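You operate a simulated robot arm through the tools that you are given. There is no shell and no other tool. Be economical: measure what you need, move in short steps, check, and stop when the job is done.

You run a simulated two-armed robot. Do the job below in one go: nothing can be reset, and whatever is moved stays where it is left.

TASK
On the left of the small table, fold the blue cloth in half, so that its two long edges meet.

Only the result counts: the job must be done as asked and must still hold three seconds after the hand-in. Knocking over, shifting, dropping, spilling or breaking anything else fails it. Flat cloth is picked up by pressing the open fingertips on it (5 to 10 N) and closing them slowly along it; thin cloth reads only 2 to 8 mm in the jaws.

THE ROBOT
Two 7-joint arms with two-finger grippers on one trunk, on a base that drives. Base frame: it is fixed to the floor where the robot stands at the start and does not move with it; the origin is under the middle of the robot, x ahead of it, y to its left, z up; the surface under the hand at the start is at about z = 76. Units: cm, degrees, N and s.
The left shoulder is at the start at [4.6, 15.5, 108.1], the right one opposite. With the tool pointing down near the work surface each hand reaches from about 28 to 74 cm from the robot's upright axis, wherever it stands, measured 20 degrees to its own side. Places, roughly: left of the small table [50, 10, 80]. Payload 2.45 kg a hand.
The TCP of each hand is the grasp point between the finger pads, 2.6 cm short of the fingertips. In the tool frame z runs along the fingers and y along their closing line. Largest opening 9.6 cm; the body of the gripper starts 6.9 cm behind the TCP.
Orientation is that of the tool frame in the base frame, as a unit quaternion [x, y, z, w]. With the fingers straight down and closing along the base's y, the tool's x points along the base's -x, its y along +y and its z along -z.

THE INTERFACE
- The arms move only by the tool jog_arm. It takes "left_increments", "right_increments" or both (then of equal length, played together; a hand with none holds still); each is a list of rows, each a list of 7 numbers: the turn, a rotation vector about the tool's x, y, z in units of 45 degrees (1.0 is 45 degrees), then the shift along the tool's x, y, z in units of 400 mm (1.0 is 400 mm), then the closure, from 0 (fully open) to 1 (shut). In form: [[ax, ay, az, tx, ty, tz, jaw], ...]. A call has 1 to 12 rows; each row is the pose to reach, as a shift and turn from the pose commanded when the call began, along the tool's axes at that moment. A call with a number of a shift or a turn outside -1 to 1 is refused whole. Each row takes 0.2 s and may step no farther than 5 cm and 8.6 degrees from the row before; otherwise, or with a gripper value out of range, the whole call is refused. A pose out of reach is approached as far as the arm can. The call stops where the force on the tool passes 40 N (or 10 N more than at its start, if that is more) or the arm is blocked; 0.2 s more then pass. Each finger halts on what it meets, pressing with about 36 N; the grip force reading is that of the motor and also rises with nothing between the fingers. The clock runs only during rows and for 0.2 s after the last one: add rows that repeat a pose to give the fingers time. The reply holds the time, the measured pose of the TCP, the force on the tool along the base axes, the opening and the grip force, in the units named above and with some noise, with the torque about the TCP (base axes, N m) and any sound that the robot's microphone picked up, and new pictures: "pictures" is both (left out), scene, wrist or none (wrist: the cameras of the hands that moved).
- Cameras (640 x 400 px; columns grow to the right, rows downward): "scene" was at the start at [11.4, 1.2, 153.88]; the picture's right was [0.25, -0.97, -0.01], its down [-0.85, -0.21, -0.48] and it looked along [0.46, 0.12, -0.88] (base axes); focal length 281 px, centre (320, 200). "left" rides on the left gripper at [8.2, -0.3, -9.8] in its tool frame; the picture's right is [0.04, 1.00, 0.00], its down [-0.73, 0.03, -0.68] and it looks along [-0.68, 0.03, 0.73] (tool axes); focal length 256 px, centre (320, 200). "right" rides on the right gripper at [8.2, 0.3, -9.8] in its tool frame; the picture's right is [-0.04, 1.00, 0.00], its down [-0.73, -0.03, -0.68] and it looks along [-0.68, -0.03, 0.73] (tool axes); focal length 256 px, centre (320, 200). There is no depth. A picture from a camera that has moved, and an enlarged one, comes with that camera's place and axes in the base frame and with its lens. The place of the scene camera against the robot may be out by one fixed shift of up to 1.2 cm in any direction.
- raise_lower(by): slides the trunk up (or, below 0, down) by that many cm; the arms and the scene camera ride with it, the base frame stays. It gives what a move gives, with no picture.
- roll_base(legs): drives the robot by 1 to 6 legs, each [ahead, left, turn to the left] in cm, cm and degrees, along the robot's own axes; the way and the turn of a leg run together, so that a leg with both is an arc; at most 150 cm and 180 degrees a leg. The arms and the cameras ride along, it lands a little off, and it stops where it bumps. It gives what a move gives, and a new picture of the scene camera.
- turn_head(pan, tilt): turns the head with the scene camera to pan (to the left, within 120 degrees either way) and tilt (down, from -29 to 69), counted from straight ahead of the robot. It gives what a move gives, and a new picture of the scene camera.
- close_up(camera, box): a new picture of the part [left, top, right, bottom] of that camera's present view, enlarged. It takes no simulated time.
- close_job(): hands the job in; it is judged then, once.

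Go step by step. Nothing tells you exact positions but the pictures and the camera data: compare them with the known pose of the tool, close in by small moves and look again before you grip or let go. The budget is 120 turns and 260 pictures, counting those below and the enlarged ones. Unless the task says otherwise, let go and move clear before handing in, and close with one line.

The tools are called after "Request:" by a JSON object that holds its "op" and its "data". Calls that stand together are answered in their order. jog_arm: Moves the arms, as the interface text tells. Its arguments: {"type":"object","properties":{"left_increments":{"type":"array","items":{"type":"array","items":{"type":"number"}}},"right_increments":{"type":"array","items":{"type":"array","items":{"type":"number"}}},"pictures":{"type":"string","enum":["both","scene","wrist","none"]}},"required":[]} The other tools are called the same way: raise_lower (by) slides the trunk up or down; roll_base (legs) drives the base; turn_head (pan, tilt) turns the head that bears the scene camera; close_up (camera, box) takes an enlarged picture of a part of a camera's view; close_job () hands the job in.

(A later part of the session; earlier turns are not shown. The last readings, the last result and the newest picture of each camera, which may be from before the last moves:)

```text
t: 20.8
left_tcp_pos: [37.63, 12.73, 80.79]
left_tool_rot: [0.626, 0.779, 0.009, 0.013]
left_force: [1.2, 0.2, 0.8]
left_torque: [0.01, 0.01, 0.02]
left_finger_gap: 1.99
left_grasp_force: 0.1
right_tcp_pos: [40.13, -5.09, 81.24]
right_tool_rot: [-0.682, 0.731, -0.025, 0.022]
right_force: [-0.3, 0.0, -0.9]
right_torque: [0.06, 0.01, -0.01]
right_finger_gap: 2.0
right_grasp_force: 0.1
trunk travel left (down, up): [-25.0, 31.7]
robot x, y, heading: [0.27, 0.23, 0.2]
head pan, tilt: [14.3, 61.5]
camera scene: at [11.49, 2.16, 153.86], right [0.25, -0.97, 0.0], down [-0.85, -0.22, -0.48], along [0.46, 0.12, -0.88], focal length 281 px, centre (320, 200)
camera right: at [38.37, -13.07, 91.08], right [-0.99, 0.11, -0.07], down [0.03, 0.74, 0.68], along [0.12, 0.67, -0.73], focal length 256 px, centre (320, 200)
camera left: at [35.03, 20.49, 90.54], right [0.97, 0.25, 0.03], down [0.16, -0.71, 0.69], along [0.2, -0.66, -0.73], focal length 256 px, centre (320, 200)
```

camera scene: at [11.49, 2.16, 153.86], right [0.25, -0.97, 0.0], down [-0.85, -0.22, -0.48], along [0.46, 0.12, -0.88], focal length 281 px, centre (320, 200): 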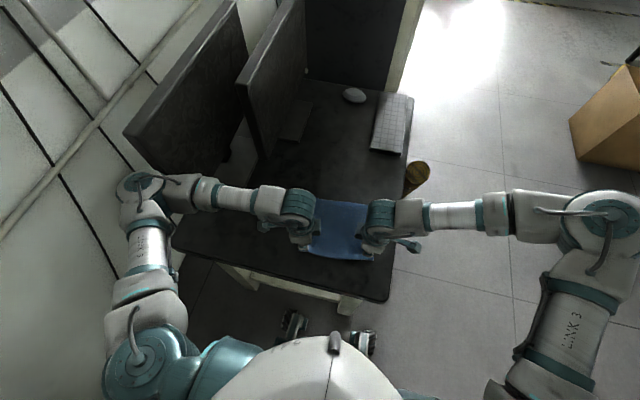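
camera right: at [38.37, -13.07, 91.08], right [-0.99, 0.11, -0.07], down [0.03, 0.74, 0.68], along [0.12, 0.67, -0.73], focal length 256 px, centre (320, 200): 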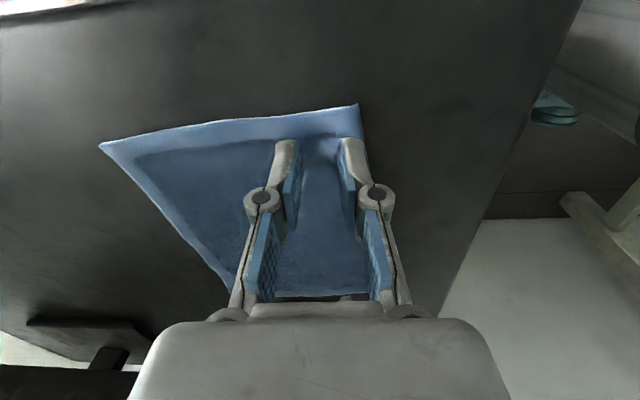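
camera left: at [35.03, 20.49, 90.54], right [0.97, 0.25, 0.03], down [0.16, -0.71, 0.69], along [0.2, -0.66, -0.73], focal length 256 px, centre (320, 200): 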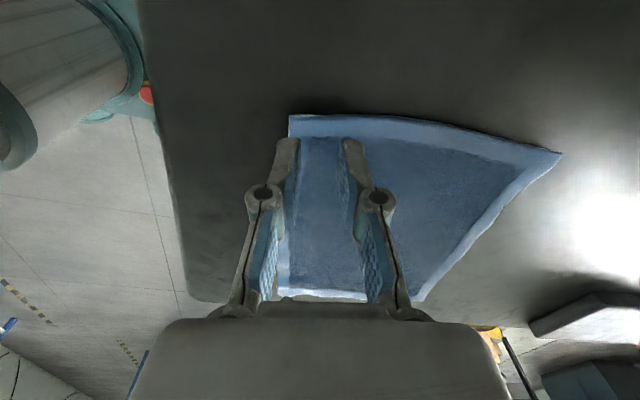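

Positions are confirmed; small correction so each near finger sits over the edge, and down to touch.

Request:
{"op": "jog_arm", "data": {"left_increments": [[0, 0, 0, -0.014, -0.016, 0.015, 0.79], [0, 0, 0, -0.014, -0.016, 0.03, 0.79], [0, 0, 0, -0.014, -0.016, 0.042, 0.79], [0, 0, 0, -0.014, -0.016, 0.047, 0.79], [0, 0, 0, -0.014, -0.016, 0.05, 0.79]], "right_increments": [[0, 0, 0, 0.001, 0.0225, 0.02, 0.79], [0, 0, 0, 0.001, 0.0225, 0.04, 0.79], [0, 0, 0, 0.001, 0.0225, 0.052, 0.79], [0, 0, 0, 0.001, 0.0225, 0.057, 0.79], [0, 0, 0, 0.001, 0.0225, 0.06, 0.79]], "pictures": "wrist"}}

```text
t: 22.0
left_tcp_pos: [37.07, 11.85, 78.94]
left_tool_rot: [0.627, 0.779, 0.012, 0.013]
left_force: [-1.3, 1.7, 7.5]
left_torque: [-0.01, 0.07, -0.05]
left_finger_gap: 2.01
left_grasp_force: 0.1
right_tcp_pos: [39.21, -5.1, 78.91]
right_tool_rot: [-0.684, 0.729, -0.024, 0.023]
right_force: [-1.2, -0.8, 7.3]
right_torque: [0.05, 0.17, -0.01]
right_finger_gap: 2.05
right_grasp_force: 0.2
trunk travel left (down, up): [-25.0, 31.7]
robot x, y, heading: [0.31, 0.1, -0.2]
head pan, tilt: [14.3, 61.5]
camera right: at [37.57, -13.1, 88.87], right [-0.99, 0.1, -0.07], down [0.03, 0.73, 0.68], along [0.12, 0.67, -0.73], focal length 256 px, centre (320, 200)
camera left: at [34.48, 19.59, 88.7], right [0.97, 0.25, 0.03], down [0.16, -0.71, 0.69], along [0.2, -0.66, -0.73], focal length 256 px, centre (320, 200)
```

right: 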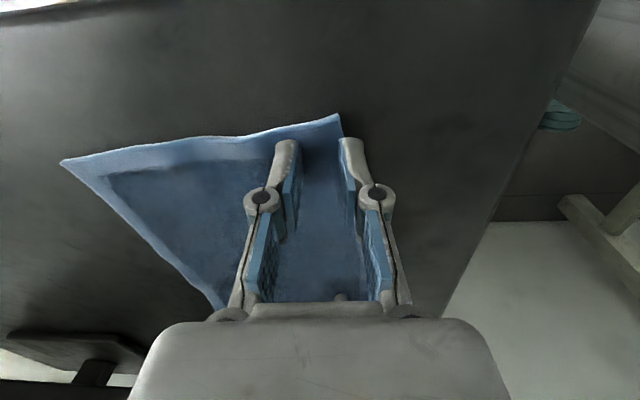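
left: 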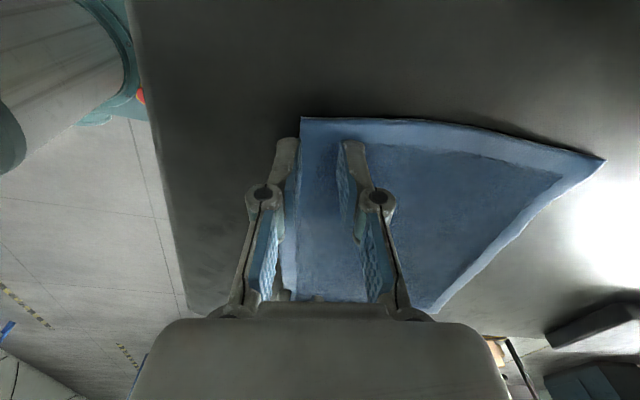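

Contact at 7.5 N on both, but the near fingers sit right at the edge; I lift a touch, shift 0.4 cm onto the cloth, press again, and close slowly.

Request:
{"op": "jog_arm", "data": {"left_increments": [[0, 0, 0, 0, 0, -0.015, 0.79], [0, 0, 0, 0, 0.01, -0.015, 0.79], [0, 0, 0, 0, 0.01, 0, 0.79], [0, 0, 0, 0, 0.01, 0.001, 0.79], [0, 0, 0, 0, 0.01, 0.001, 0.82], [0, 0, 0, 0, 0.01, 0.001, 0.85], [0, 0, 0, 0, 0.01, 0.001, 0.88], [0, 0, 0, 0, 0.01, 0.001, 0.91], [0, 0, 0, 0, 0.01, 0.001, 0.94], [0, 0, 0, 0, 0.01, 0.001, 0.97], [0, 0, 0, 0, 0.01, 0.001, 1], [0, 0, 0, 0, 0.01, 0.001, 1]], "right_increments": [[0, 0, 0, 0, 0, -0.015, 0.79], [0, 0, 0, 0, -0.01, -0.015, 0.79], [0, 0, 0, 0, -0.01, 0, 0.79], [0, 0, 0, 0, -0.01, 0.001, 0.79], [0, 0, 0, 0, -0.01, 0.001, 0.82], [0, 0, 0, 0, -0.01, 0.001, 0.85], [0, 0, 0, 0, -0.01, 0.001, 0.88], [0, 0, 0, 0, -0.01, 0.001, 0.91], [0, 0, 0, 0, -0.01, 0.001, 0.94], [0, 0, 0, 0, -0.01, 0.001, 0.97], [0, 0, 0, 0, -0.01, 0.001, 1], [0, 0, 0, 0, -0.01, 0.001, 1]], "pictures": "wrist"}}

```text
t: 24.6
left_tcp_pos: [37.56, 12.02, 78.84]
left_tool_rot: [0.627, 0.779, 0.01, 0.014]
left_force: [2.6, -0.7, 25.9]
left_torque: [0.01, -0.09, 0.0]
left_finger_gap: 0.34
left_grasp_force: 32.9
right_tcp_pos: [39.63, -5.18, 78.75]
right_tool_rot: [-0.684, 0.729, -0.024, 0.023]
right_force: [-2.7, 1.2, 24.3]
right_torque: [0.13, 0.14, 0.05]
right_finger_gap: 0.32
right_grasp_force: 32.5
trunk travel left (down, up): [-25.0, 31.7]
robot x, y, heading: [0.14, -0.24, 0.2]
head pan, tilt: [14.3, 61.5]
camera right: at [38.02, -13.08, 88.74], right [-0.99, 0.1, -0.07], down [0.03, 0.73, 0.68], along [0.12, 0.67, -0.73], focal length 256 px, centre (320, 200)
camera left: at [34.85, 19.8, 88.58], right [0.97, 0.25, 0.03], down [0.16, -0.71, 0.69], along [0.2, -0.66, -0.73], focal length 256 px, centre (320, 200)
```

right: 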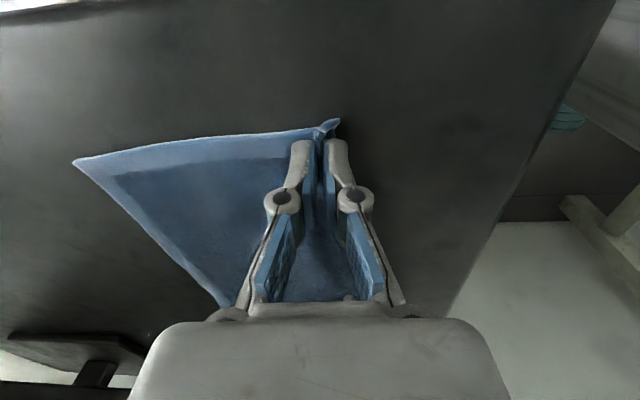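
left: 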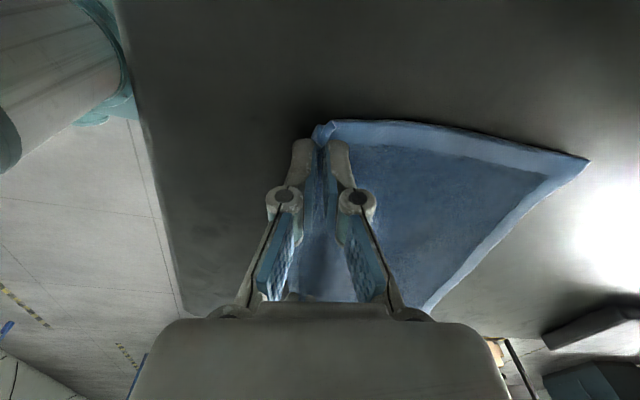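

Both pinched a small ridge right along the edge. I carry it up the first half of the arc with the tools upright.

Request:
{"op": "jog_arm", "data": {"left_increments": [[0, 0, 0, 0, 0.002, -0.02, 1], [0, 0, 0, -0.0006, 0.006, -0.0425, 1], [0, 0, 0, -0.0024, 0.024, -0.081, 1], [0, 0, 0, -0.005, 0.052, -0.115, 1], [0, 0, 0, -0.009, 0.09, -0.14, 1], [0, 0, 0, -0.013, 0.132, -0.1575, 1], [0, 0, 0, -0.018, 0.179, -0.1625, 1]], "right_increments": [[0, 0, 0, 0, -0.002, -0.02, 1], [0, 0, 0, -0.001, -0.006, -0.0425, 1], [0, 0, 0, -0.004, -0.0236, -0.081, 1], [0, 0, 0, -0.009, -0.052, -0.115, 1], [0, 0, 0, -0.016, -0.0886, -0.14, 1], [0, 0, 0, -0.023, -0.13, -0.1575, 1], [0, 0, 0, -0.032, -0.177, -0.1625, 1]]}}

```text
t: 26.2
left_tcp_pos: [38.89, 12.68, 83.43]
left_tool_rot: [0.626, 0.78, 0.009, 0.016]
left_force: [-0.7, -3.0, -1.1]
left_torque: [-0.09, 0.01, -0.01]
left_finger_gap: 0.34
left_grasp_force: 32.3
left hand out of reach, approached as far as the arm can: row 5, 6, 7
right_tcp_pos: [39.42, -4.66, 80.61]
right_tool_rot: [-0.685, 0.728, -0.027, 0.023]
right_force: [0.1, 3.5, 0.8]
right_torque: [0.13, -0.03, 0.01]
right_finger_gap: 0.4
right_grasp_force: 35.0
right hand out of reach, approached as far as the arm can: row 3, 4, 5, 6, 7
trunk travel left (down, up): [-25.0, 31.7]
robot x, y, heading: [-0.14, 0.03, 0.0]
head pan, tilt: [14.3, 61.5]
camera scene: at [10.45, 2.86, 153.89], right [0.25, -0.97, 0.01], down [-0.85, -0.22, -0.48], along [0.47, 0.11, -0.88], focal length 281 px, centre (320, 200)
camera right: at [37.83, -12.63, 90.61], right [-0.99, 0.1, -0.07], down [0.03, 0.74, 0.68], along [0.12, 0.67, -0.73], focal length 256 px, centre (320, 200)
camera left: at [36.3, 20.46, 93.26], right [0.97, 0.26, 0.03], down [0.16, -0.71, 0.69], along [0.2, -0.66, -0.72], focal length 256 px, centre (320, 200)
```

scene: 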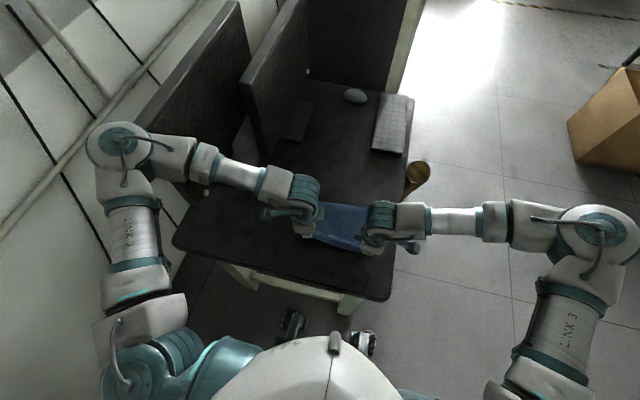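
right: 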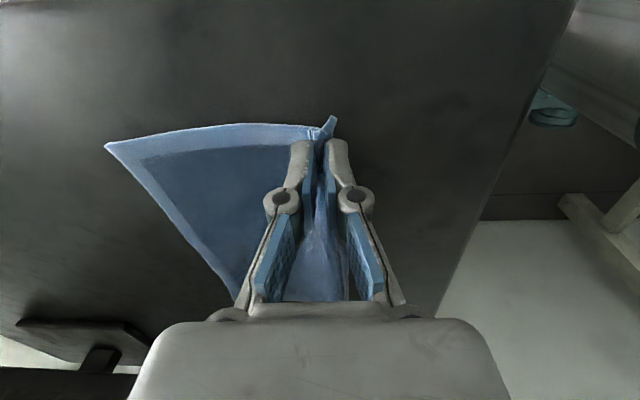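
left: 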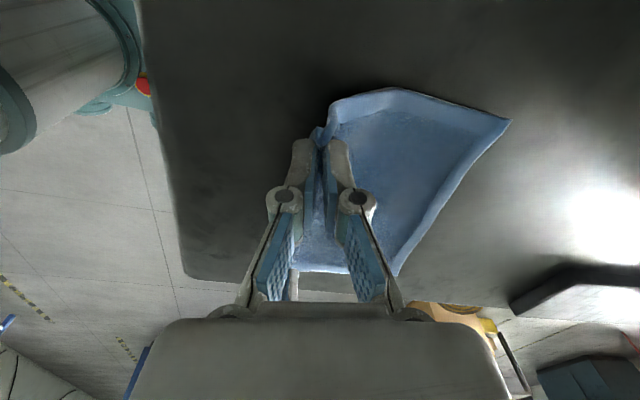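

Reach limits come from the wrist turn in this orientation. I continue the arc while turning both tools back some 30° as they go forward, first bringing the right hand up level.

Request:
{"op": "jog_arm", "data": {"left_increments": [[0, 0, -0.12, 0, 0, 0, 1], [0, 0, -0.24, -0.004, 0.02, -0.01, 1], [0, 0, -0.35, -0.008, 0.042, -0.022, 1], [0, 0, -0.45, -0.013, 0.067, -0.032, 1], [0, 0, -0.54, -0.018, 0.093, -0.04, 1], [0, 0, -0.61, -0.022, 0.118, -0.045, 1], [0, 0, -0.667, -0.027, 0.143, -0.0475, 1]], "right_increments": [[0, 0, 0.12, -0.001, -0.015, -0.035, 1], [0, 0, 0.24, -0.004, -0.04, -0.065, 1], [0, 0, 0.35, -0.007, -0.07, -0.088, 1], [0, 0, 0.45, -0.01, -0.1, -0.103, 1], [0, 0, 0.54, -0.013, -0.13, -0.112, 1], [0, 0, 0.61, -0.016, -0.16, -0.1175, 1], [0, 0, 0.667, -0.019, -0.19, -0.1175, 1]]}}

```text
t: 27.8
left_tcp_pos: [44.8, 12.51, 86.07]
left_tool_rot: [0.402, 0.915, 0.008, 0.019]
left_force: [0.6, -3.4, -0.1]
left_torque: [-0.06, 0.0, -0.06]
left_finger_gap: 0.25
left_grasp_force: 31.0
right_tcp_pos: [46.72, -4.78, 85.81]
right_tool_rot: [-0.472, 0.881, -0.018, 0.031]
right_force: [-0.4, 4.3, -0.2]
right_torque: [0.1, -0.01, 0.05]
right_finger_gap: 0.4
right_grasp_force: 32.9
trunk travel left (down, up): [-25.0, 31.7]
robot x, y, heading: [0.1, -0.04, 0.0]
head pan, tilt: [14.3, 61.5]
camera scene: at [10.18, 1.16, 154.01], right [0.25, -0.97, 0.0], down [-0.85, -0.22, -0.49], along [0.47, 0.12, -0.87], focal length 281 px, centre (320, 200)
camera right: at [41.04, -11.36, 95.53], right [-0.81, 0.59, -0.06], down [0.38, 0.6, 0.71], along [0.45, 0.55, -0.71], focal length 256 px, centre (320, 200)
camera left: at [38.37, 18.13, 95.68], right [0.71, 0.7, 0.03], down [0.49, -0.52, 0.7], along [0.51, -0.48, -0.71], focal length 256 px, centre (320, 200)
```

scene: 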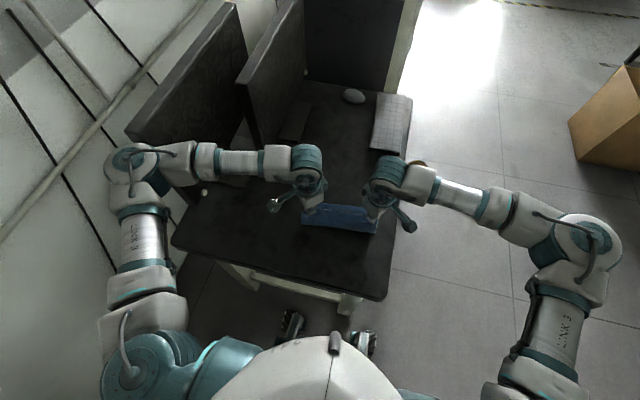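
right: 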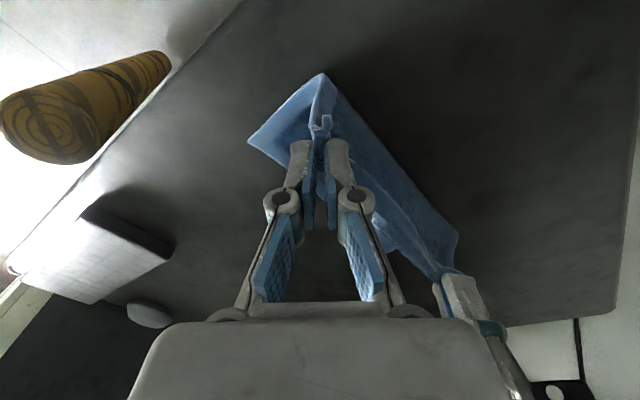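
left: 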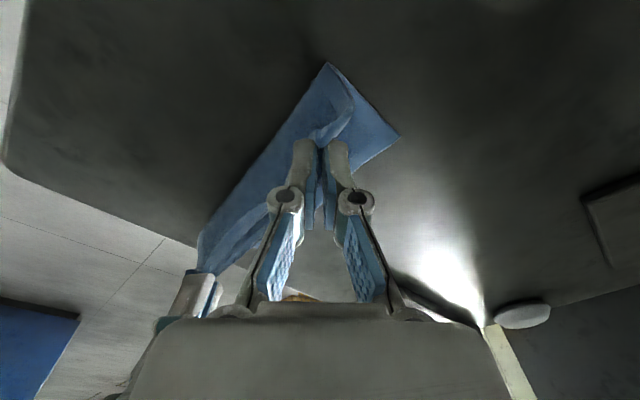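

Excellent: the bottom half lies flat, with the fold line at the middle of the cloth and the far edge from (52.1,15.1) to (54.6,−5.7). I now bring the held edge forward and down along the arc, stopping just above.

Request:
{"op": "jog_arm", "data": {"left_increments": [[0, 0, 0, -0.016, 0.022, 0.01, 1], [0, 0, 0, -0.032, 0.044, 0.0225, 1], [0, 0, 0, -0.044, 0.06, 0.037, 1], [0, 0, 0, -0.0545, 0.076, 0.0525, 1], [0, 0, 0, -0.063, 0.088, 0.072, 1], [0, 0, 0, -0.071, 0.0995, 0.0925, 1], [0, 0, 0, -0.077, 0.107, 0.114, 1], [0, 0, 0, -0.08, 0.1125, 0.135, 1]], "right_increments": [[0, 0, 0, -0.022, -0.025, 0.01, 1], [0, 0, 0, -0.044, -0.051, 0.0225, 1], [0, 0, 0, -0.056, -0.065, 0.036, 1], [0, 0, 0, -0.068, -0.079, 0.05, 1], [0, 0, 0, -0.077, -0.089, 0.07, 1], [0, 0, 0, -0.085, -0.098, 0.089, 1], [0, 0, 0, -0.09, -0.104, 0.111, 1], [0, 0, 0, -0.093, -0.109, 0.1325, 1]]}}

Request:
{"op": "close_up", "data": {"camera": "scene", "box": [280, 150, 420, 250]}}

```text
t: 29.6
left_tcp_pos: [51.01, 11.7, 80.58]
left_tool_rot: [0.409, 0.913, 0.011, 0.01]
left_force: [0.2, -1.7, 0.4]
left_torque: [0.0, -0.02, -0.05]
left_finger_gap: 0.36
left_grasp_force: 32.5
right_tcp_pos: [53.27, -5.34, 80.35]
right_tool_rot: [-0.471, 0.882, -0.012, 0.03]
right_force: [0.4, 0.6, 0.0]
right_torque: [0.03, 0.0, 0.01]
right_finger_gap: 0.4
right_grasp_force: 34.3
trunk travel left (down, up): [-25.0, 31.7]
robot x, y, heading: [0.25, -0.05, -0.0]
head pan, tilt: [14.3, 61.5]
camera scene: at [11.82, -2.89, 153.83], right [0.25, -0.97, -0.03], down [-0.85, -0.2, -0.48], along [0.46, 0.15, -0.88], focal length 281 px, centre (320, 200)
camera right: at [47.75, -11.84, 90.0], right [-0.81, 0.59, -0.05], down [0.39, 0.59, 0.71], along [0.45, 0.55, -0.7], focal length 256 px, centre (320, 200)
camera left: at [44.82, 17.33, 90.28], right [0.72, 0.69, 0.03], down [0.49, -0.54, 0.69], along [0.49, -0.48, -0.73], focal length 256 px, centre (320, 200)
```

scene: 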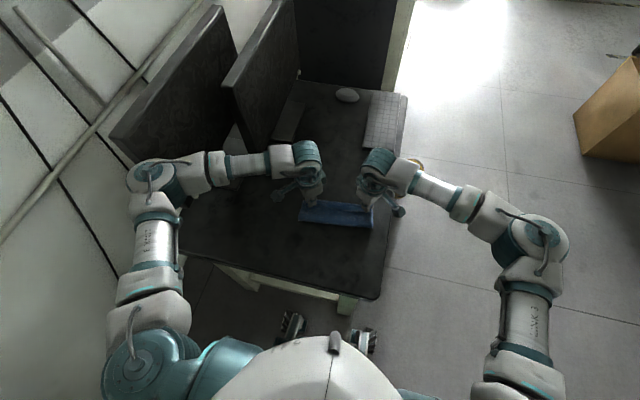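
right: 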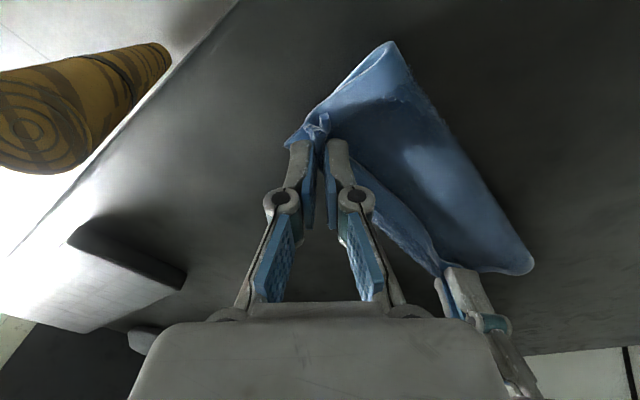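
left: 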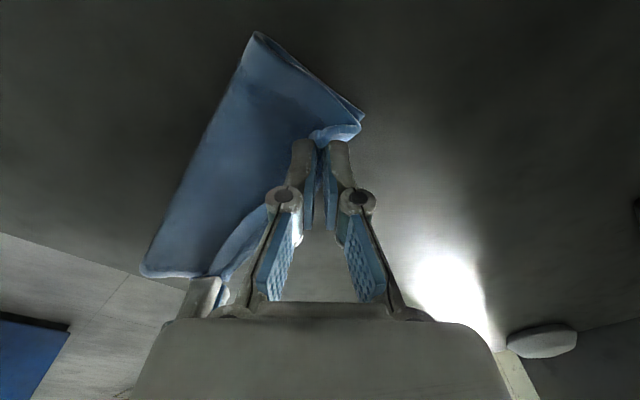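

```text
4.00 times, centred on (350, 200) of scene
camera zoom: at [11.82, -2.89, 153.83], right [0.25, -0.97, -0.03], down [-0.85, -0.2, -0.48], along [0.46, 0.15, -0.88], focal length 1124 px, centre (200, 200)
```

zoom: 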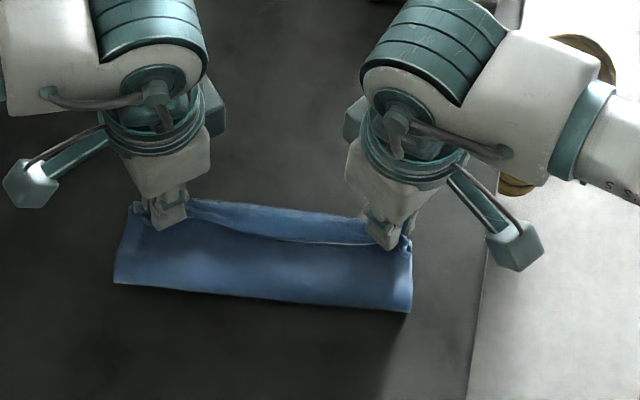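

The fold is lying well; the top layer sits about 1 cm too far right. I shift both hands 1 cm to the left, lower the last bit, and look before letting go.

Request:
{"op": "jog_arm", "data": {"left_increments": [[0, 0, 0, 0.012, 0.004, 0.005, 1], [0, 0, 0, 0.025, 0.009, 0.012, 1], [0, 0, 0, 0.025, 0.009, 0.025, 1], [0, 0, 0, 0.025, 0.009, 0.033, 1], [0, 0, 0, 0.025, 0.009, 0.033, 1]], "right_increments": [[0, 0, 0, -0.009, 0.009, 0.005, 1], [0, 0, 0, -0.018, 0.018, 0.01, 1], [0, 0, 0, -0.018, 0.018, 0.02, 1], [0, 0, 0, -0.018, 0.018, 0.028, 1], [0, 0, 0, -0.018, 0.018, 0.028, 1]]}}

Request:
{"op": "close_up", "data": {"camera": "scene", "box": [280, 160, 420, 250]}}

```text
t: 30.8
left_tcp_pos: [50.43, 12.59, 79.36]
left_tool_rot: [0.406, 0.914, 0.011, 0.013]
left_force: [0.3, -5.3, 19.8]
left_torque: [-0.06, -0.12, -0.04]
left_finger_gap: 0.29
left_grasp_force: 31.8
right_tcp_pos: [53.1, -4.54, 79.5]
right_tool_rot: [-0.47, 0.882, -0.012, 0.031]
right_force: [-0.8, 1.1, 9.3]
right_torque: [0.08, 0.02, 0.03]
right_finger_gap: 0.32
right_grasp_force: 32.3
trunk travel left (down, up): [-25.0, 31.7]
robot x, y, heading: [0.01, -0.41, -0.2]
head pan, tilt: [14.3, 61.5]
camera scene: at [11.18, -2.61, 153.84], right [0.25, -0.97, -0.03], down [-0.85, -0.2, -0.49], along [0.46, 0.14, -0.87], focal length 281 px, centre (320, 200)
camera right: at [47.47, -11.14, 88.99], right [-0.81, 0.59, -0.05], down [0.39, 0.59, 0.71], along [0.45, 0.55, -0.7], focal length 256 px, centre (320, 200)
camera left: at [44.21, 18.22, 89.0], right [0.71, 0.7, 0.03], down [0.49, -0.53, 0.69], along [0.5, -0.48, -0.72], focal length 256 px, centre (320, 200)
```

scene: 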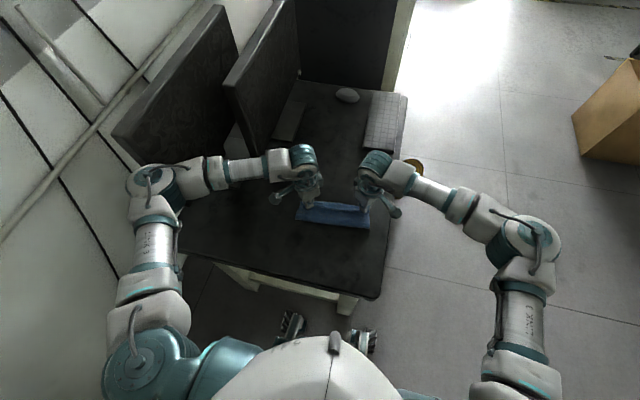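
right: 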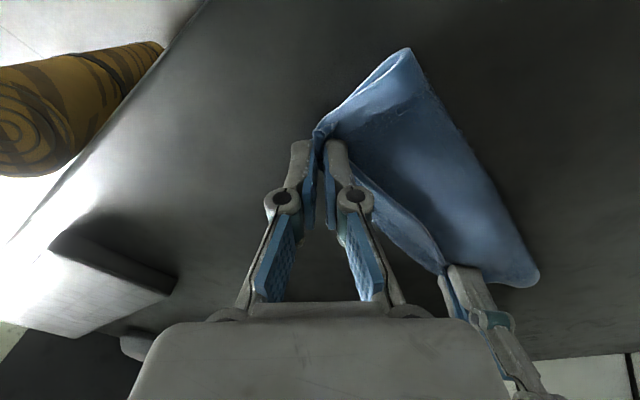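
left: 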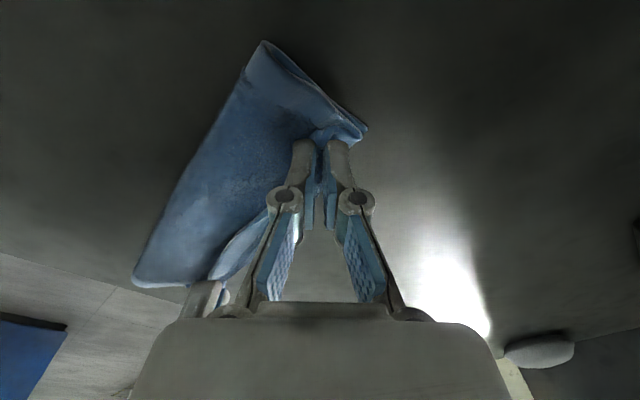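

```text
4.44 times, centred on (350, 205) of scene
camera zoom: at [11.18, -2.61, 153.84], right [0.25, -0.97, -0.03], down [-0.85, -0.2, -0.49], along [0.46, 0.14, -0.87], focal length 1249 px, centre (187, 178)
```

zoom: 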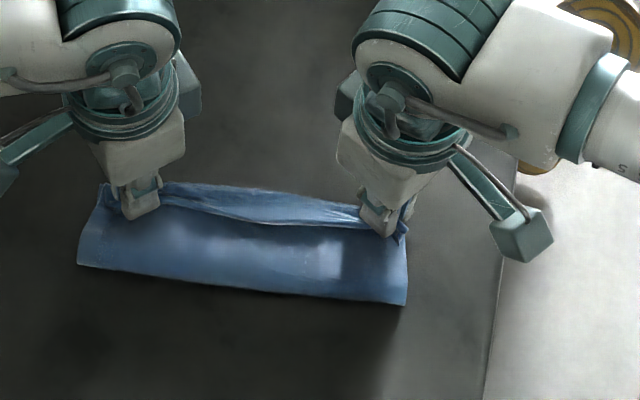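

The hem is down near the far edge. I open both jaws slowly and rise straight up a little, then inspect.

Request:
{"op": "jog_arm", "data": {"left_increments": [[0, 0, 0, 0, 0, -0.004, 0.97], [0, 0, 0, 0, 0, -0.005, 0.93], [0, 0, 0, 0, 0, -0.006, 0.88], [0, 0, 0, 0, 0, -0.007, 0.83], [0, 0, 0, 0, 0, -0.008, 0.77], [0, 0, 0, 0, 0, -0.01, 0.72], [0, 0, 0, 0, 0, -0.02, 0.7], [0, 0, 0, 0, 0, -0.06, 0.7], [0, 0, 0, 0, 0, -0.12, 0.7], [0, 0, 0, 0, 0, -0.2, 0.7]], "right_increments": [[0, 0, 0, 0, 0, -0.001, 0.97], [0, 0, 0, 0, 0, -0.002, 0.93], [0, 0, 0, 0, 0, -0.003, 0.88], [0, 0, 0, 0, 0, -0.004, 0.83], [0, 0, 0, 0, 0, -0.005, 0.77], [0, 0, 0, 0, 0, -0.007, 0.72], [0, 0, 0, 0, 0, -0.02, 0.7], [0, 0, 0, 0, 0, -0.06, 0.7], [0, 0, 0, 0, 0, -0.12, 0.7], [0, 0, 0, 0, 0, -0.2, 0.7]]}}

Request:
{"op": "close_up", "data": {"camera": "scene", "box": [280, 160, 420, 250]}}

```text
t: 33.0
left_tcp_pos: [49.42, 14.77, 87.97]
left_tool_rot: [0.408, 0.913, 0.007, 0.022]
left_force: [-0.4, 0.2, 0.7]
left_torque: [-0.06, -0.04, 0.0]
left_finger_gap: 2.88
left_grasp_force: 0.0
right_tcp_pos: [51.64, -2.06, 88.32]
right_tool_rot: [-0.473, 0.88, -0.022, 0.032]
right_force: [-0.4, 0.3, -0.4]
right_torque: [-0.01, -0.03, 0.04]
right_finger_gap: 2.89
right_grasp_force: 0.1
trunk travel left (down, up): [-25.0, 31.7]
robot x, y, heading: [0.25, 0.53, 0.2]
head pan, tilt: [14.3, 61.5]
camera scene: at [10.09, 0.32, 154.12], right [0.25, -0.97, -0.01], down [-0.85, -0.21, -0.49], along [0.47, 0.13, -0.87], focal length 281 px, centre (320, 200)
camera right: at [46.02, -8.52, 97.88], right [-0.81, 0.58, -0.07], down [0.38, 0.6, 0.7], along [0.45, 0.55, -0.71], focal length 256 px, centre (320, 200)
camera left: at [43.15, 20.45, 97.52], right [0.72, 0.7, 0.03], down [0.48, -0.52, 0.7], along [0.51, -0.49, -0.71], focal length 256 px, centre (320, 200)
```

scene: 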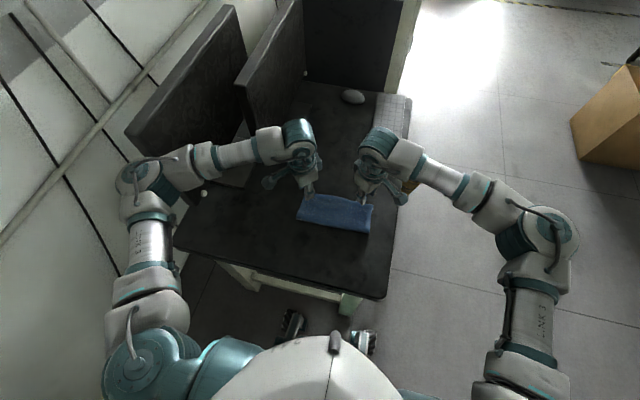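
right: 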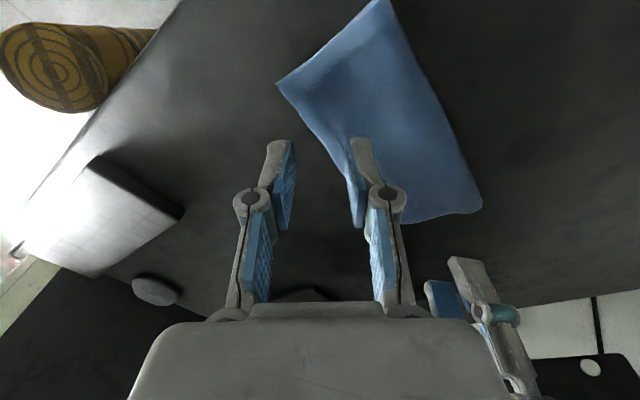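
left: 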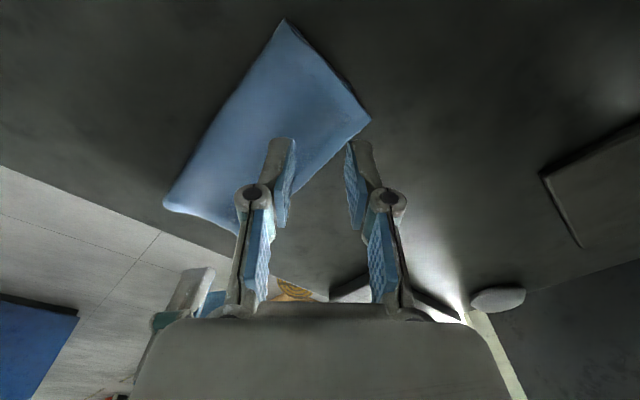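

```text
4.44 times, centred on (350, 205) of scene
camera zoom: at [10.09, 0.32, 154.12], right [0.25, -0.97, -0.01], down [-0.85, -0.21, -0.49], along [0.47, 0.13, -0.87], focal length 1249 px, centre (187, 178)
```

zoom: 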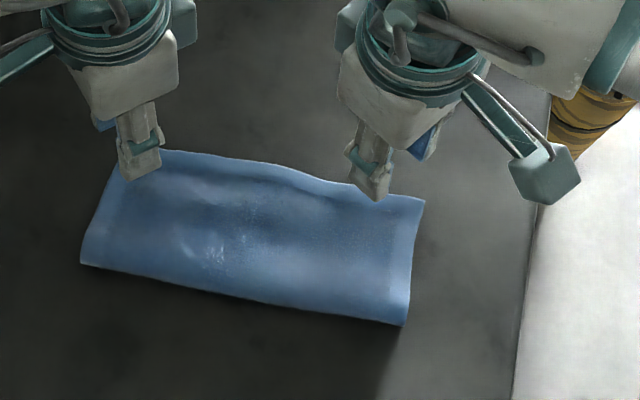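

It relaxed into a clean half fold. I move both hands clear to inspect how the edges match.

Request:
{"op": "jog_arm", "data": {"left_increments": [[0, 0, 0, 0, 0, -0.08, 0.7], [0, 0, 0, 0.05, 0.045, -0.12, 0.7], [0, 0, 0, 0.1, 0.09, -0.15, 0.7], [0, 0, 0, 0.15, 0.133, -0.17, 0.7], [0, 0, 0, 0.17, 0.15, -0.17, 0.7]], "right_increments": [[0, 0, 0, 0, 0, -0.08, 0.7], [0, 0, 0, 0.055, -0.037, -0.12, 0.7], [0, 0, 0, 0.11, -0.074, -0.15, 0.7], [0, 0, 0, 0.166, -0.111, -0.17, 0.7], [0, 0, 0, 0.19, -0.126, -0.17, 0.7]], "pictures": "wrist"}}

Request:
{"op": "close_up", "data": {"camera": "scene", "box": [285, 175, 395, 245]}}

```text
t: 34.2
left_tcp_pos: [49.69, 21.12, 94.5]
left_tool_rot: [0.406, 0.914, 0.015, 0.015]
left_force: [0.0, 0.5, -0.4]
left_torque: [-0.11, 0.01, -0.02]
left_finger_gap: 2.89
left_grasp_force: 0.0
right_tcp_pos: [51.79, -13.67, 94.04]
right_tool_rot: [-0.472, 0.881, -0.011, 0.031]
right_force: [-0.4, -0.5, 0.8]
right_torque: [0.03, 0.0, 0.0]
right_finger_gap: 2.89
right_grasp_force: 0.1
trunk travel left (down, up): [-25.0, 31.7]
robot x, y, heading: [0.47, -0.13, -0.1]
head pan, tilt: [14.3, 61.5]
camera right: at [46.31, -20.38, 103.59], right [-0.81, 0.59, -0.05], down [0.38, 0.59, 0.71], along [0.45, 0.56, -0.7], focal length 256 px, centre (320, 200)
camera left: at [43.48, 26.7, 104.2], right [0.71, 0.7, 0.04], down [0.49, -0.53, 0.69], along [0.5, -0.47, -0.72], focal length 256 px, centre (320, 200)
```

right: 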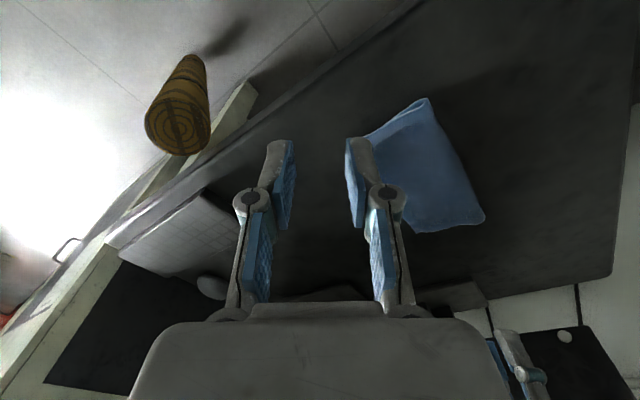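
left: 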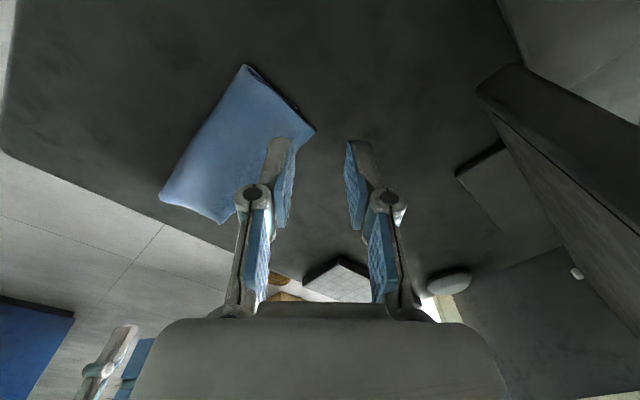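

```text
5.71 times, centred on (340, 210) of scene
camera zoom: at [11.67, -4.7, 153.77], right [0.25, -0.97, -0.04], down [-0.85, -0.2, -0.48], along [0.46, 0.16, -0.87], focal length 1606 px, centre (206, 143)
```

zoom: 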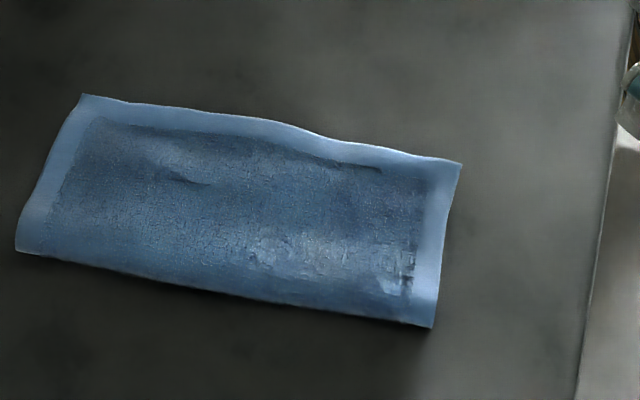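

The top layer covers the bottom one, and no lower hem shows. I zoom on both ends to check whether the layers' edges line up.

Request:
{"op": "close_up", "data": {"camera": "left", "box": [150, 50, 350, 240]}}

Request:
{"op": "close_up", "data": {"camera": "right", "box": [330, 80, 490, 240]}}

```text
2.11 times, centred on (250, 145) of left
camera zoom: at [43.48, 26.7, 104.2], right [0.71, 0.7, 0.04], down [0.49, -0.53, 0.69], along [0.5, -0.47, -0.72], focal length 539 px, centre (467, 316)
```

zoom: 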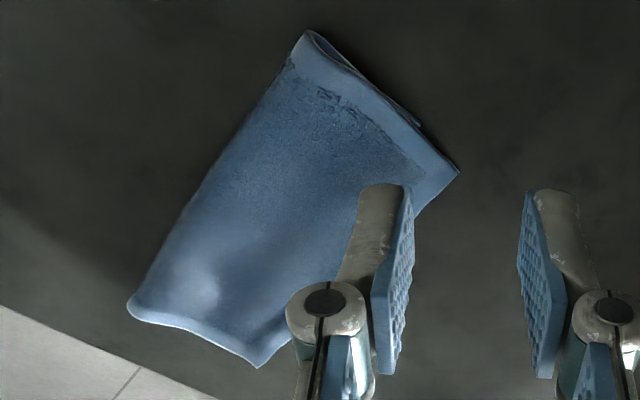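

```text
2.50 times, centred on (410, 160) of right
camera zoom: at [46.31, -20.38, 103.59], right [-0.81, 0.59, -0.05], down [0.38, 0.59, 0.71], along [0.45, 0.56, -0.7], focal length 640 px, centre (95, 300)
```

zoom: 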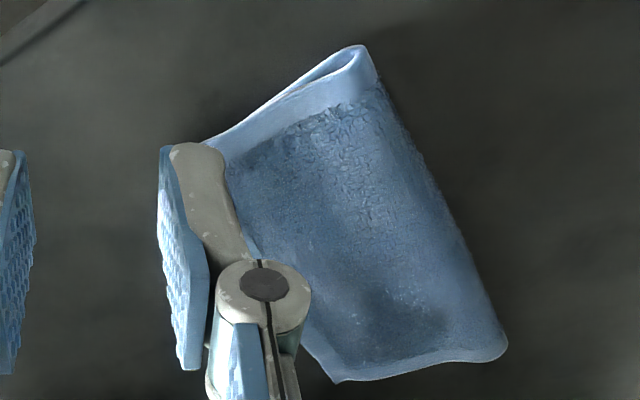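

Request:
{"op": "close_up", "data": {"camera": "left", "box": [230, 55, 330, 145]}}

Request:
{"op": "close_up", "data": {"camera": "right", "box": [360, 85, 440, 150]}}

```text
4.44 times, centred on (280, 100) of left
camera zoom: at [43.48, 26.7, 104.2], right [0.71, 0.7, 0.04], down [0.49, -0.53, 0.69], along [0.5, -0.47, -0.72], focal length 1138 px, centre (498, 644)
```

zoom: 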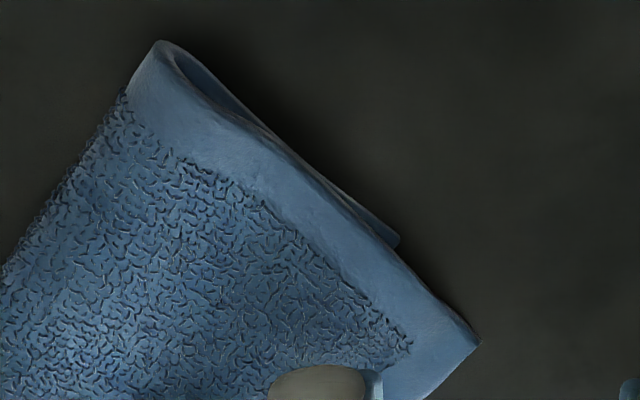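

```text
6.15 times, centred on (400, 118) of right
camera zoom: at [46.31, -20.38, 103.59], right [-0.81, 0.59, -0.05], down [0.38, 0.59, 0.71], along [0.45, 0.56, -0.7], focal length 1575 px, centre (-172, 708)
```

zoom: 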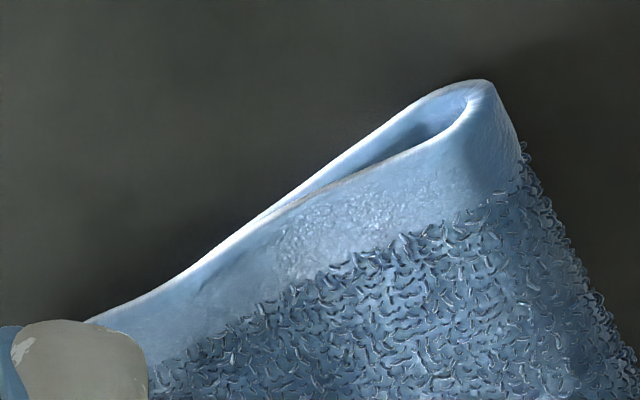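

At the left end the top layer overhangs the bottom by about 3 cm, so it needs to come back. I move both hands back a little to see the far corners unobstructed.

Request:
{"op": "jog_arm", "data": {"left_increments": [[0, 0, 0, 0.03, -0.04, 0, 0.7], [0, 0, 0, 0.07, -0.08, 0, 0.7], [0, 0, 0, 0.11, -0.125, 0, 0.7], [0, 0, 0, 0.15, -0.165, 0, 0.7]], "right_increments": [[0, 0, 0, 0.03, 0.04, 0, 0.7], [0, 0, 0, 0.07, 0.08, 0, 0.7], [0, 0, 0, 0.1, 0.13, 0, 0.7], [0, 0, 0, 0.13, 0.17, 0, 0.7]], "pictures": "wrist"}}

```text
t: 35.2
left_tcp_pos: [41.21, 24.05, 93.21]
left_tool_rot: [0.402, 0.915, 0.002, 0.014]
left_force: [-0.8, 0.4, 0.4]
left_torque: [-0.05, -0.03, -0.01]
left_finger_gap: 2.86
left_grasp_force: 0.1
right_tcp_pos: [43.59, -12.08, 93.78]
right_tool_rot: [-0.472, 0.881, -0.018, 0.025]
right_force: [-0.6, 0.3, 0.0]
right_torque: [0.0, -0.07, -0.01]
right_finger_gap: 2.87
right_grasp_force: 0.0
trunk travel left (down, up): [-25.0, 31.7]
robot x, y, heading: [-0.01, -0.24, -0.1]
head pan, tilt: [14.3, 61.5]
camera right: at [38.13, -18.43, 103.34], right [-0.81, 0.59, -0.06], down [0.39, 0.6, 0.7], along [0.44, 0.54, -0.71], focal length 256 px, centre (320, 200)
camera left: at [34.99, 29.69, 102.83], right [0.71, 0.71, 0.01], down [0.5, -0.51, 0.7], along [0.5, -0.49, -0.72], focal length 256 px, centre (320, 200)
```

right: 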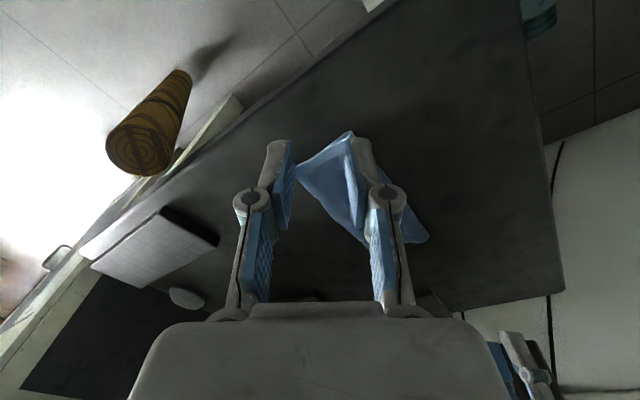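
left: 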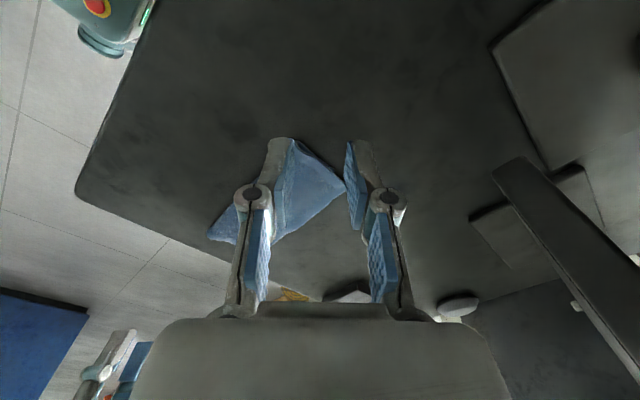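

Request:
{"op": "close_up", "data": {"camera": "right", "box": [285, 120, 385, 200]}}

Request:
{"op": "close_up", "data": {"camera": "left", "box": [270, 130, 360, 210]}}

```text
5.00 times, centred on (335, 160) of right
camera zoom: at [38.13, -18.43, 103.34], right [-0.81, 0.59, -0.06], down [0.39, 0.6, 0.7], along [0.44, 0.54, -0.71], focal length 1280 px, centre (245, 400)
```

zoom: 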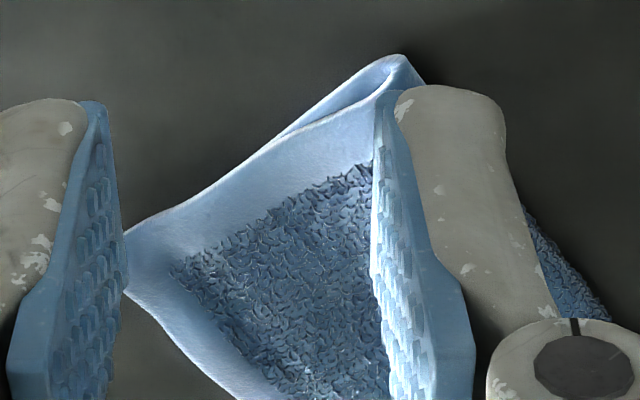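

```text
5.00 times, centred on (315, 170) of left
camera zoom: at [34.99, 29.69, 102.83], right [0.71, 0.71, 0.01], down [0.5, -0.51, 0.7], along [0.5, -0.49, -0.72], focal length 1280 px, centre (345, 350)
```

zoom: 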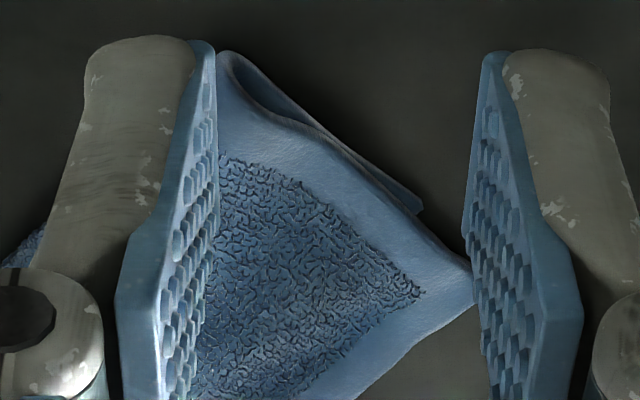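

The right end matches within about half a centimetre; at the left end the top hem overhangs ~2.7 cm. I'll re-grip only the left part of the top hem and set it back; first, left hand above it.

Request:
{"op": "jog_arm", "data": {"left_increments": [[0, 0, 0, -0.08, 0.01, 0.03, 0.79], [0, 0, 0, -0.16, 0.02, 0.07, 0.79], [0, 0, 0, -0.24, 0.03, 0.12, 0.79], [0, 0, 0, -0.32, 0.038, 0.17, 0.79], [0, 0, 0, -0.387, 0.045, 0.225, 0.79], [0, 0, 0, -0.387, 0.045, 0.225, 0.79]]}}

Request:
{"op": "close_up", "data": {"camera": "scene", "box": [280, 160, 420, 250]}}

```text
t: 36.6
left_tcp_pos: [51.59, 14.35, 85.25]
left_tool_rot: [0.396, 0.918, 0.009, 0.02]
left_force: [0.3, -2.1, 0.5]
left_torque: [0.19, 0.08, 0.0]
left_finger_gap: 2.04
left_grasp_force: 0.1
right_tcp_pos: [41.92, -12.06, 94.46]
right_tool_rot: [-0.473, 0.88, -0.023, 0.032]
right_force: [0.4, -0.2, -0.9]
right_torque: [0.01, 0.01, 0.01]
right_finger_gap: 2.86
right_grasp_force: 0.0
trunk travel left (down, up): [-25.0, 31.7]
robot x, y, heading: [-0.12, -0.03, 0.3]
head pan, tilt: [14.3, 61.5]
camera scene: at [7.85, 3.85, 154.09], right [0.25, -0.97, 0.02], down [-0.84, -0.23, -0.49], along [0.48, 0.11, -0.87], focal length 281 px, centre (320, 200)
camera left: at [45.16, 19.96, 94.89], right [0.7, 0.71, 0.03], down [0.49, -0.51, 0.7], along [0.52, -0.48, -0.71], focal length 256 px, centre (320, 200)
```

scene: 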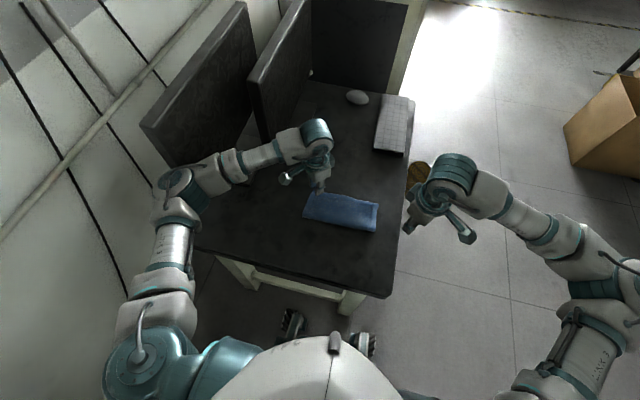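
left: 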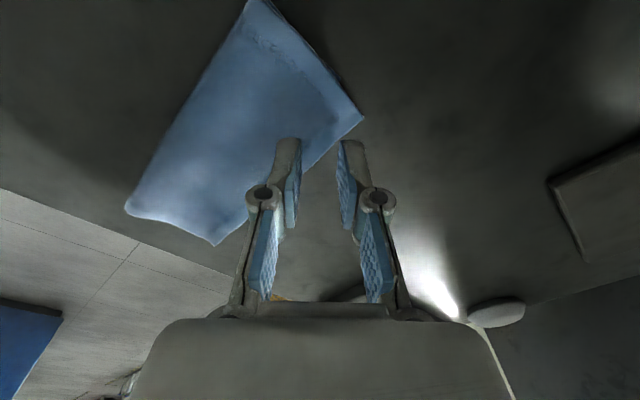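

```text
4.44 times, centred on (350, 205) of scene
camera zoom: at [7.85, 3.85, 154.09], right [0.25, -0.97, 0.02], down [-0.84, -0.23, -0.49], along [0.48, 0.11, -0.87], focal length 1249 px, centre (187, 178)
```

zoom: 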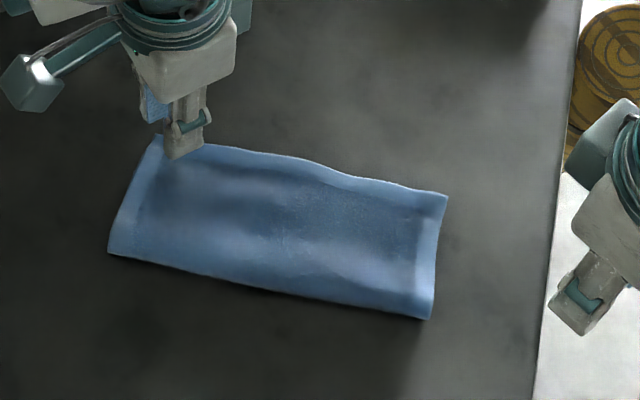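

Left hand hovers near the left hem corner (≈(54.2,16.2)). I move over the overhanging hem and press down softly.

Request:
{"op": "jog_arm", "data": {"left_increments": [[0, 0, 0, -0.014, 0.006, 0.05, 0.79], [0, 0, 0, -0.028, 0.013, 0.1, 0.79], [0, 0, 0, -0.028, 0.013, 0.14, 0.79], [0, 0, 0, -0.028, 0.013, 0.15, 0.79], [0, 0, 0, -0.028, 0.013, 0.15, 0.79]], "pictures": "wrist"}}

```text
t: 37.8
left_tcp_pos: [54.57, 11.78, 78.92]
left_tool_rot: [0.406, 0.914, 0.008, 0.013]
left_force: [1.5, -1.9, 7.0]
left_torque: [-0.1, 0.06, 0.05]
left_finger_gap: 2.03
left_grasp_force: 0.1
right_tcp_pos: [43.67, -13.21, 93.52]
right_tool_rot: [-0.471, 0.881, -0.014, 0.027]
right_force: [0.6, 0.1, 0.1]
right_torque: [0.0, 0.0, 0.0]
right_finger_gap: 2.88
right_grasp_force: 0.1
trunk travel left (down, up): [-25.0, 31.7]
robot x, y, heading: [0.13, -0.15, -0.2]
head pan, tilt: [14.3, 61.5]
camera left: at [48.34, 17.44, 88.66], right [0.71, 0.7, 0.02], down [0.49, -0.53, 0.69], along [0.5, -0.48, -0.72], focal length 256 px, centre (320, 200)
```

left: 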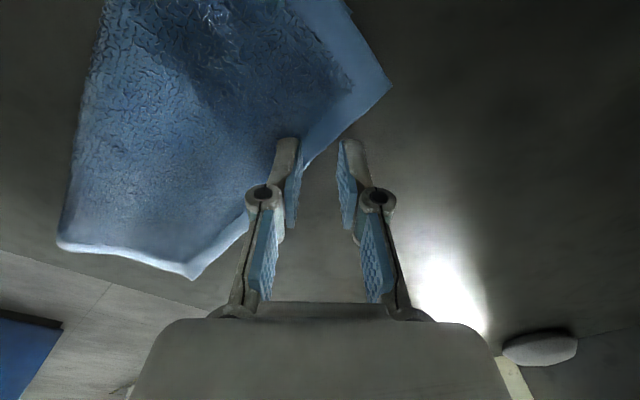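

It drifted a bit: the right finger is off the cloth. I raise, shift back to (53.0, 13.8), and touch down again.

Request:
{"op": "jog_arm", "data": {"left_increments": [[0, 0, 0, 0, 0, -0.03, 0.79], [0, 0, 0, 0.03, 0.003, -0.03, 0.79], [0, 0, 0, 0.062, 0.006, -0.03, 0.79], [0, 0, 0, 0.062, 0.006, -0.03, 0.79], [0, 0, 0, 0.062, 0.006, -0.03, 0.79], [0, 0, 0, 0.062, 0.006, -0.015, 0.79]], "pictures": "wrist"}}

```text
t: 39.2
left_tcp_pos: [52.34, 14.82, 80.42]
left_tool_rot: [0.4, 0.916, 0.01, 0.021]
left_force: [-0.8, 4.4, 4.2]
left_torque: [-0.29, -0.05, -0.02]
left_finger_gap: 2.02
left_grasp_force: 0.1
right_tcp_pos: [42.59, -12.59, 94.19]
right_tool_rot: [-0.473, 0.88, -0.019, 0.031]
right_force: [-1.0, -0.8, 0.3]
right_torque: [-0.01, -0.11, 0.01]
right_finger_gap: 2.89
right_grasp_force: 0.0
trunk travel left (down, up): [-25.0, 31.7]
robot x, y, heading: [-0.49, -0.15, 0.0]
head pan, tilt: [14.3, 61.5]
camera left: at [45.86, 20.44, 89.93], right [0.71, 0.71, 0.03], down [0.49, -0.52, 0.7], along [0.51, -0.48, -0.71], focal length 256 px, centre (320, 200)
```

left: 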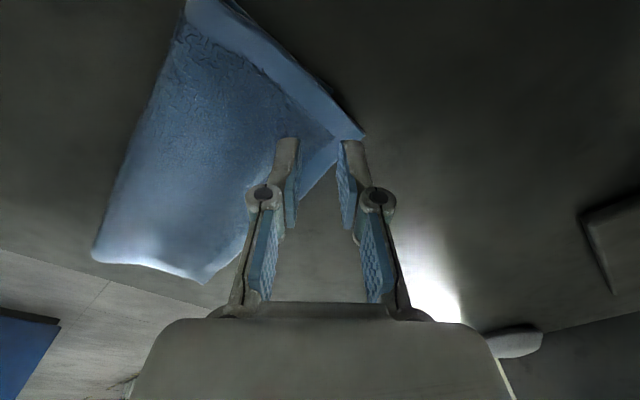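

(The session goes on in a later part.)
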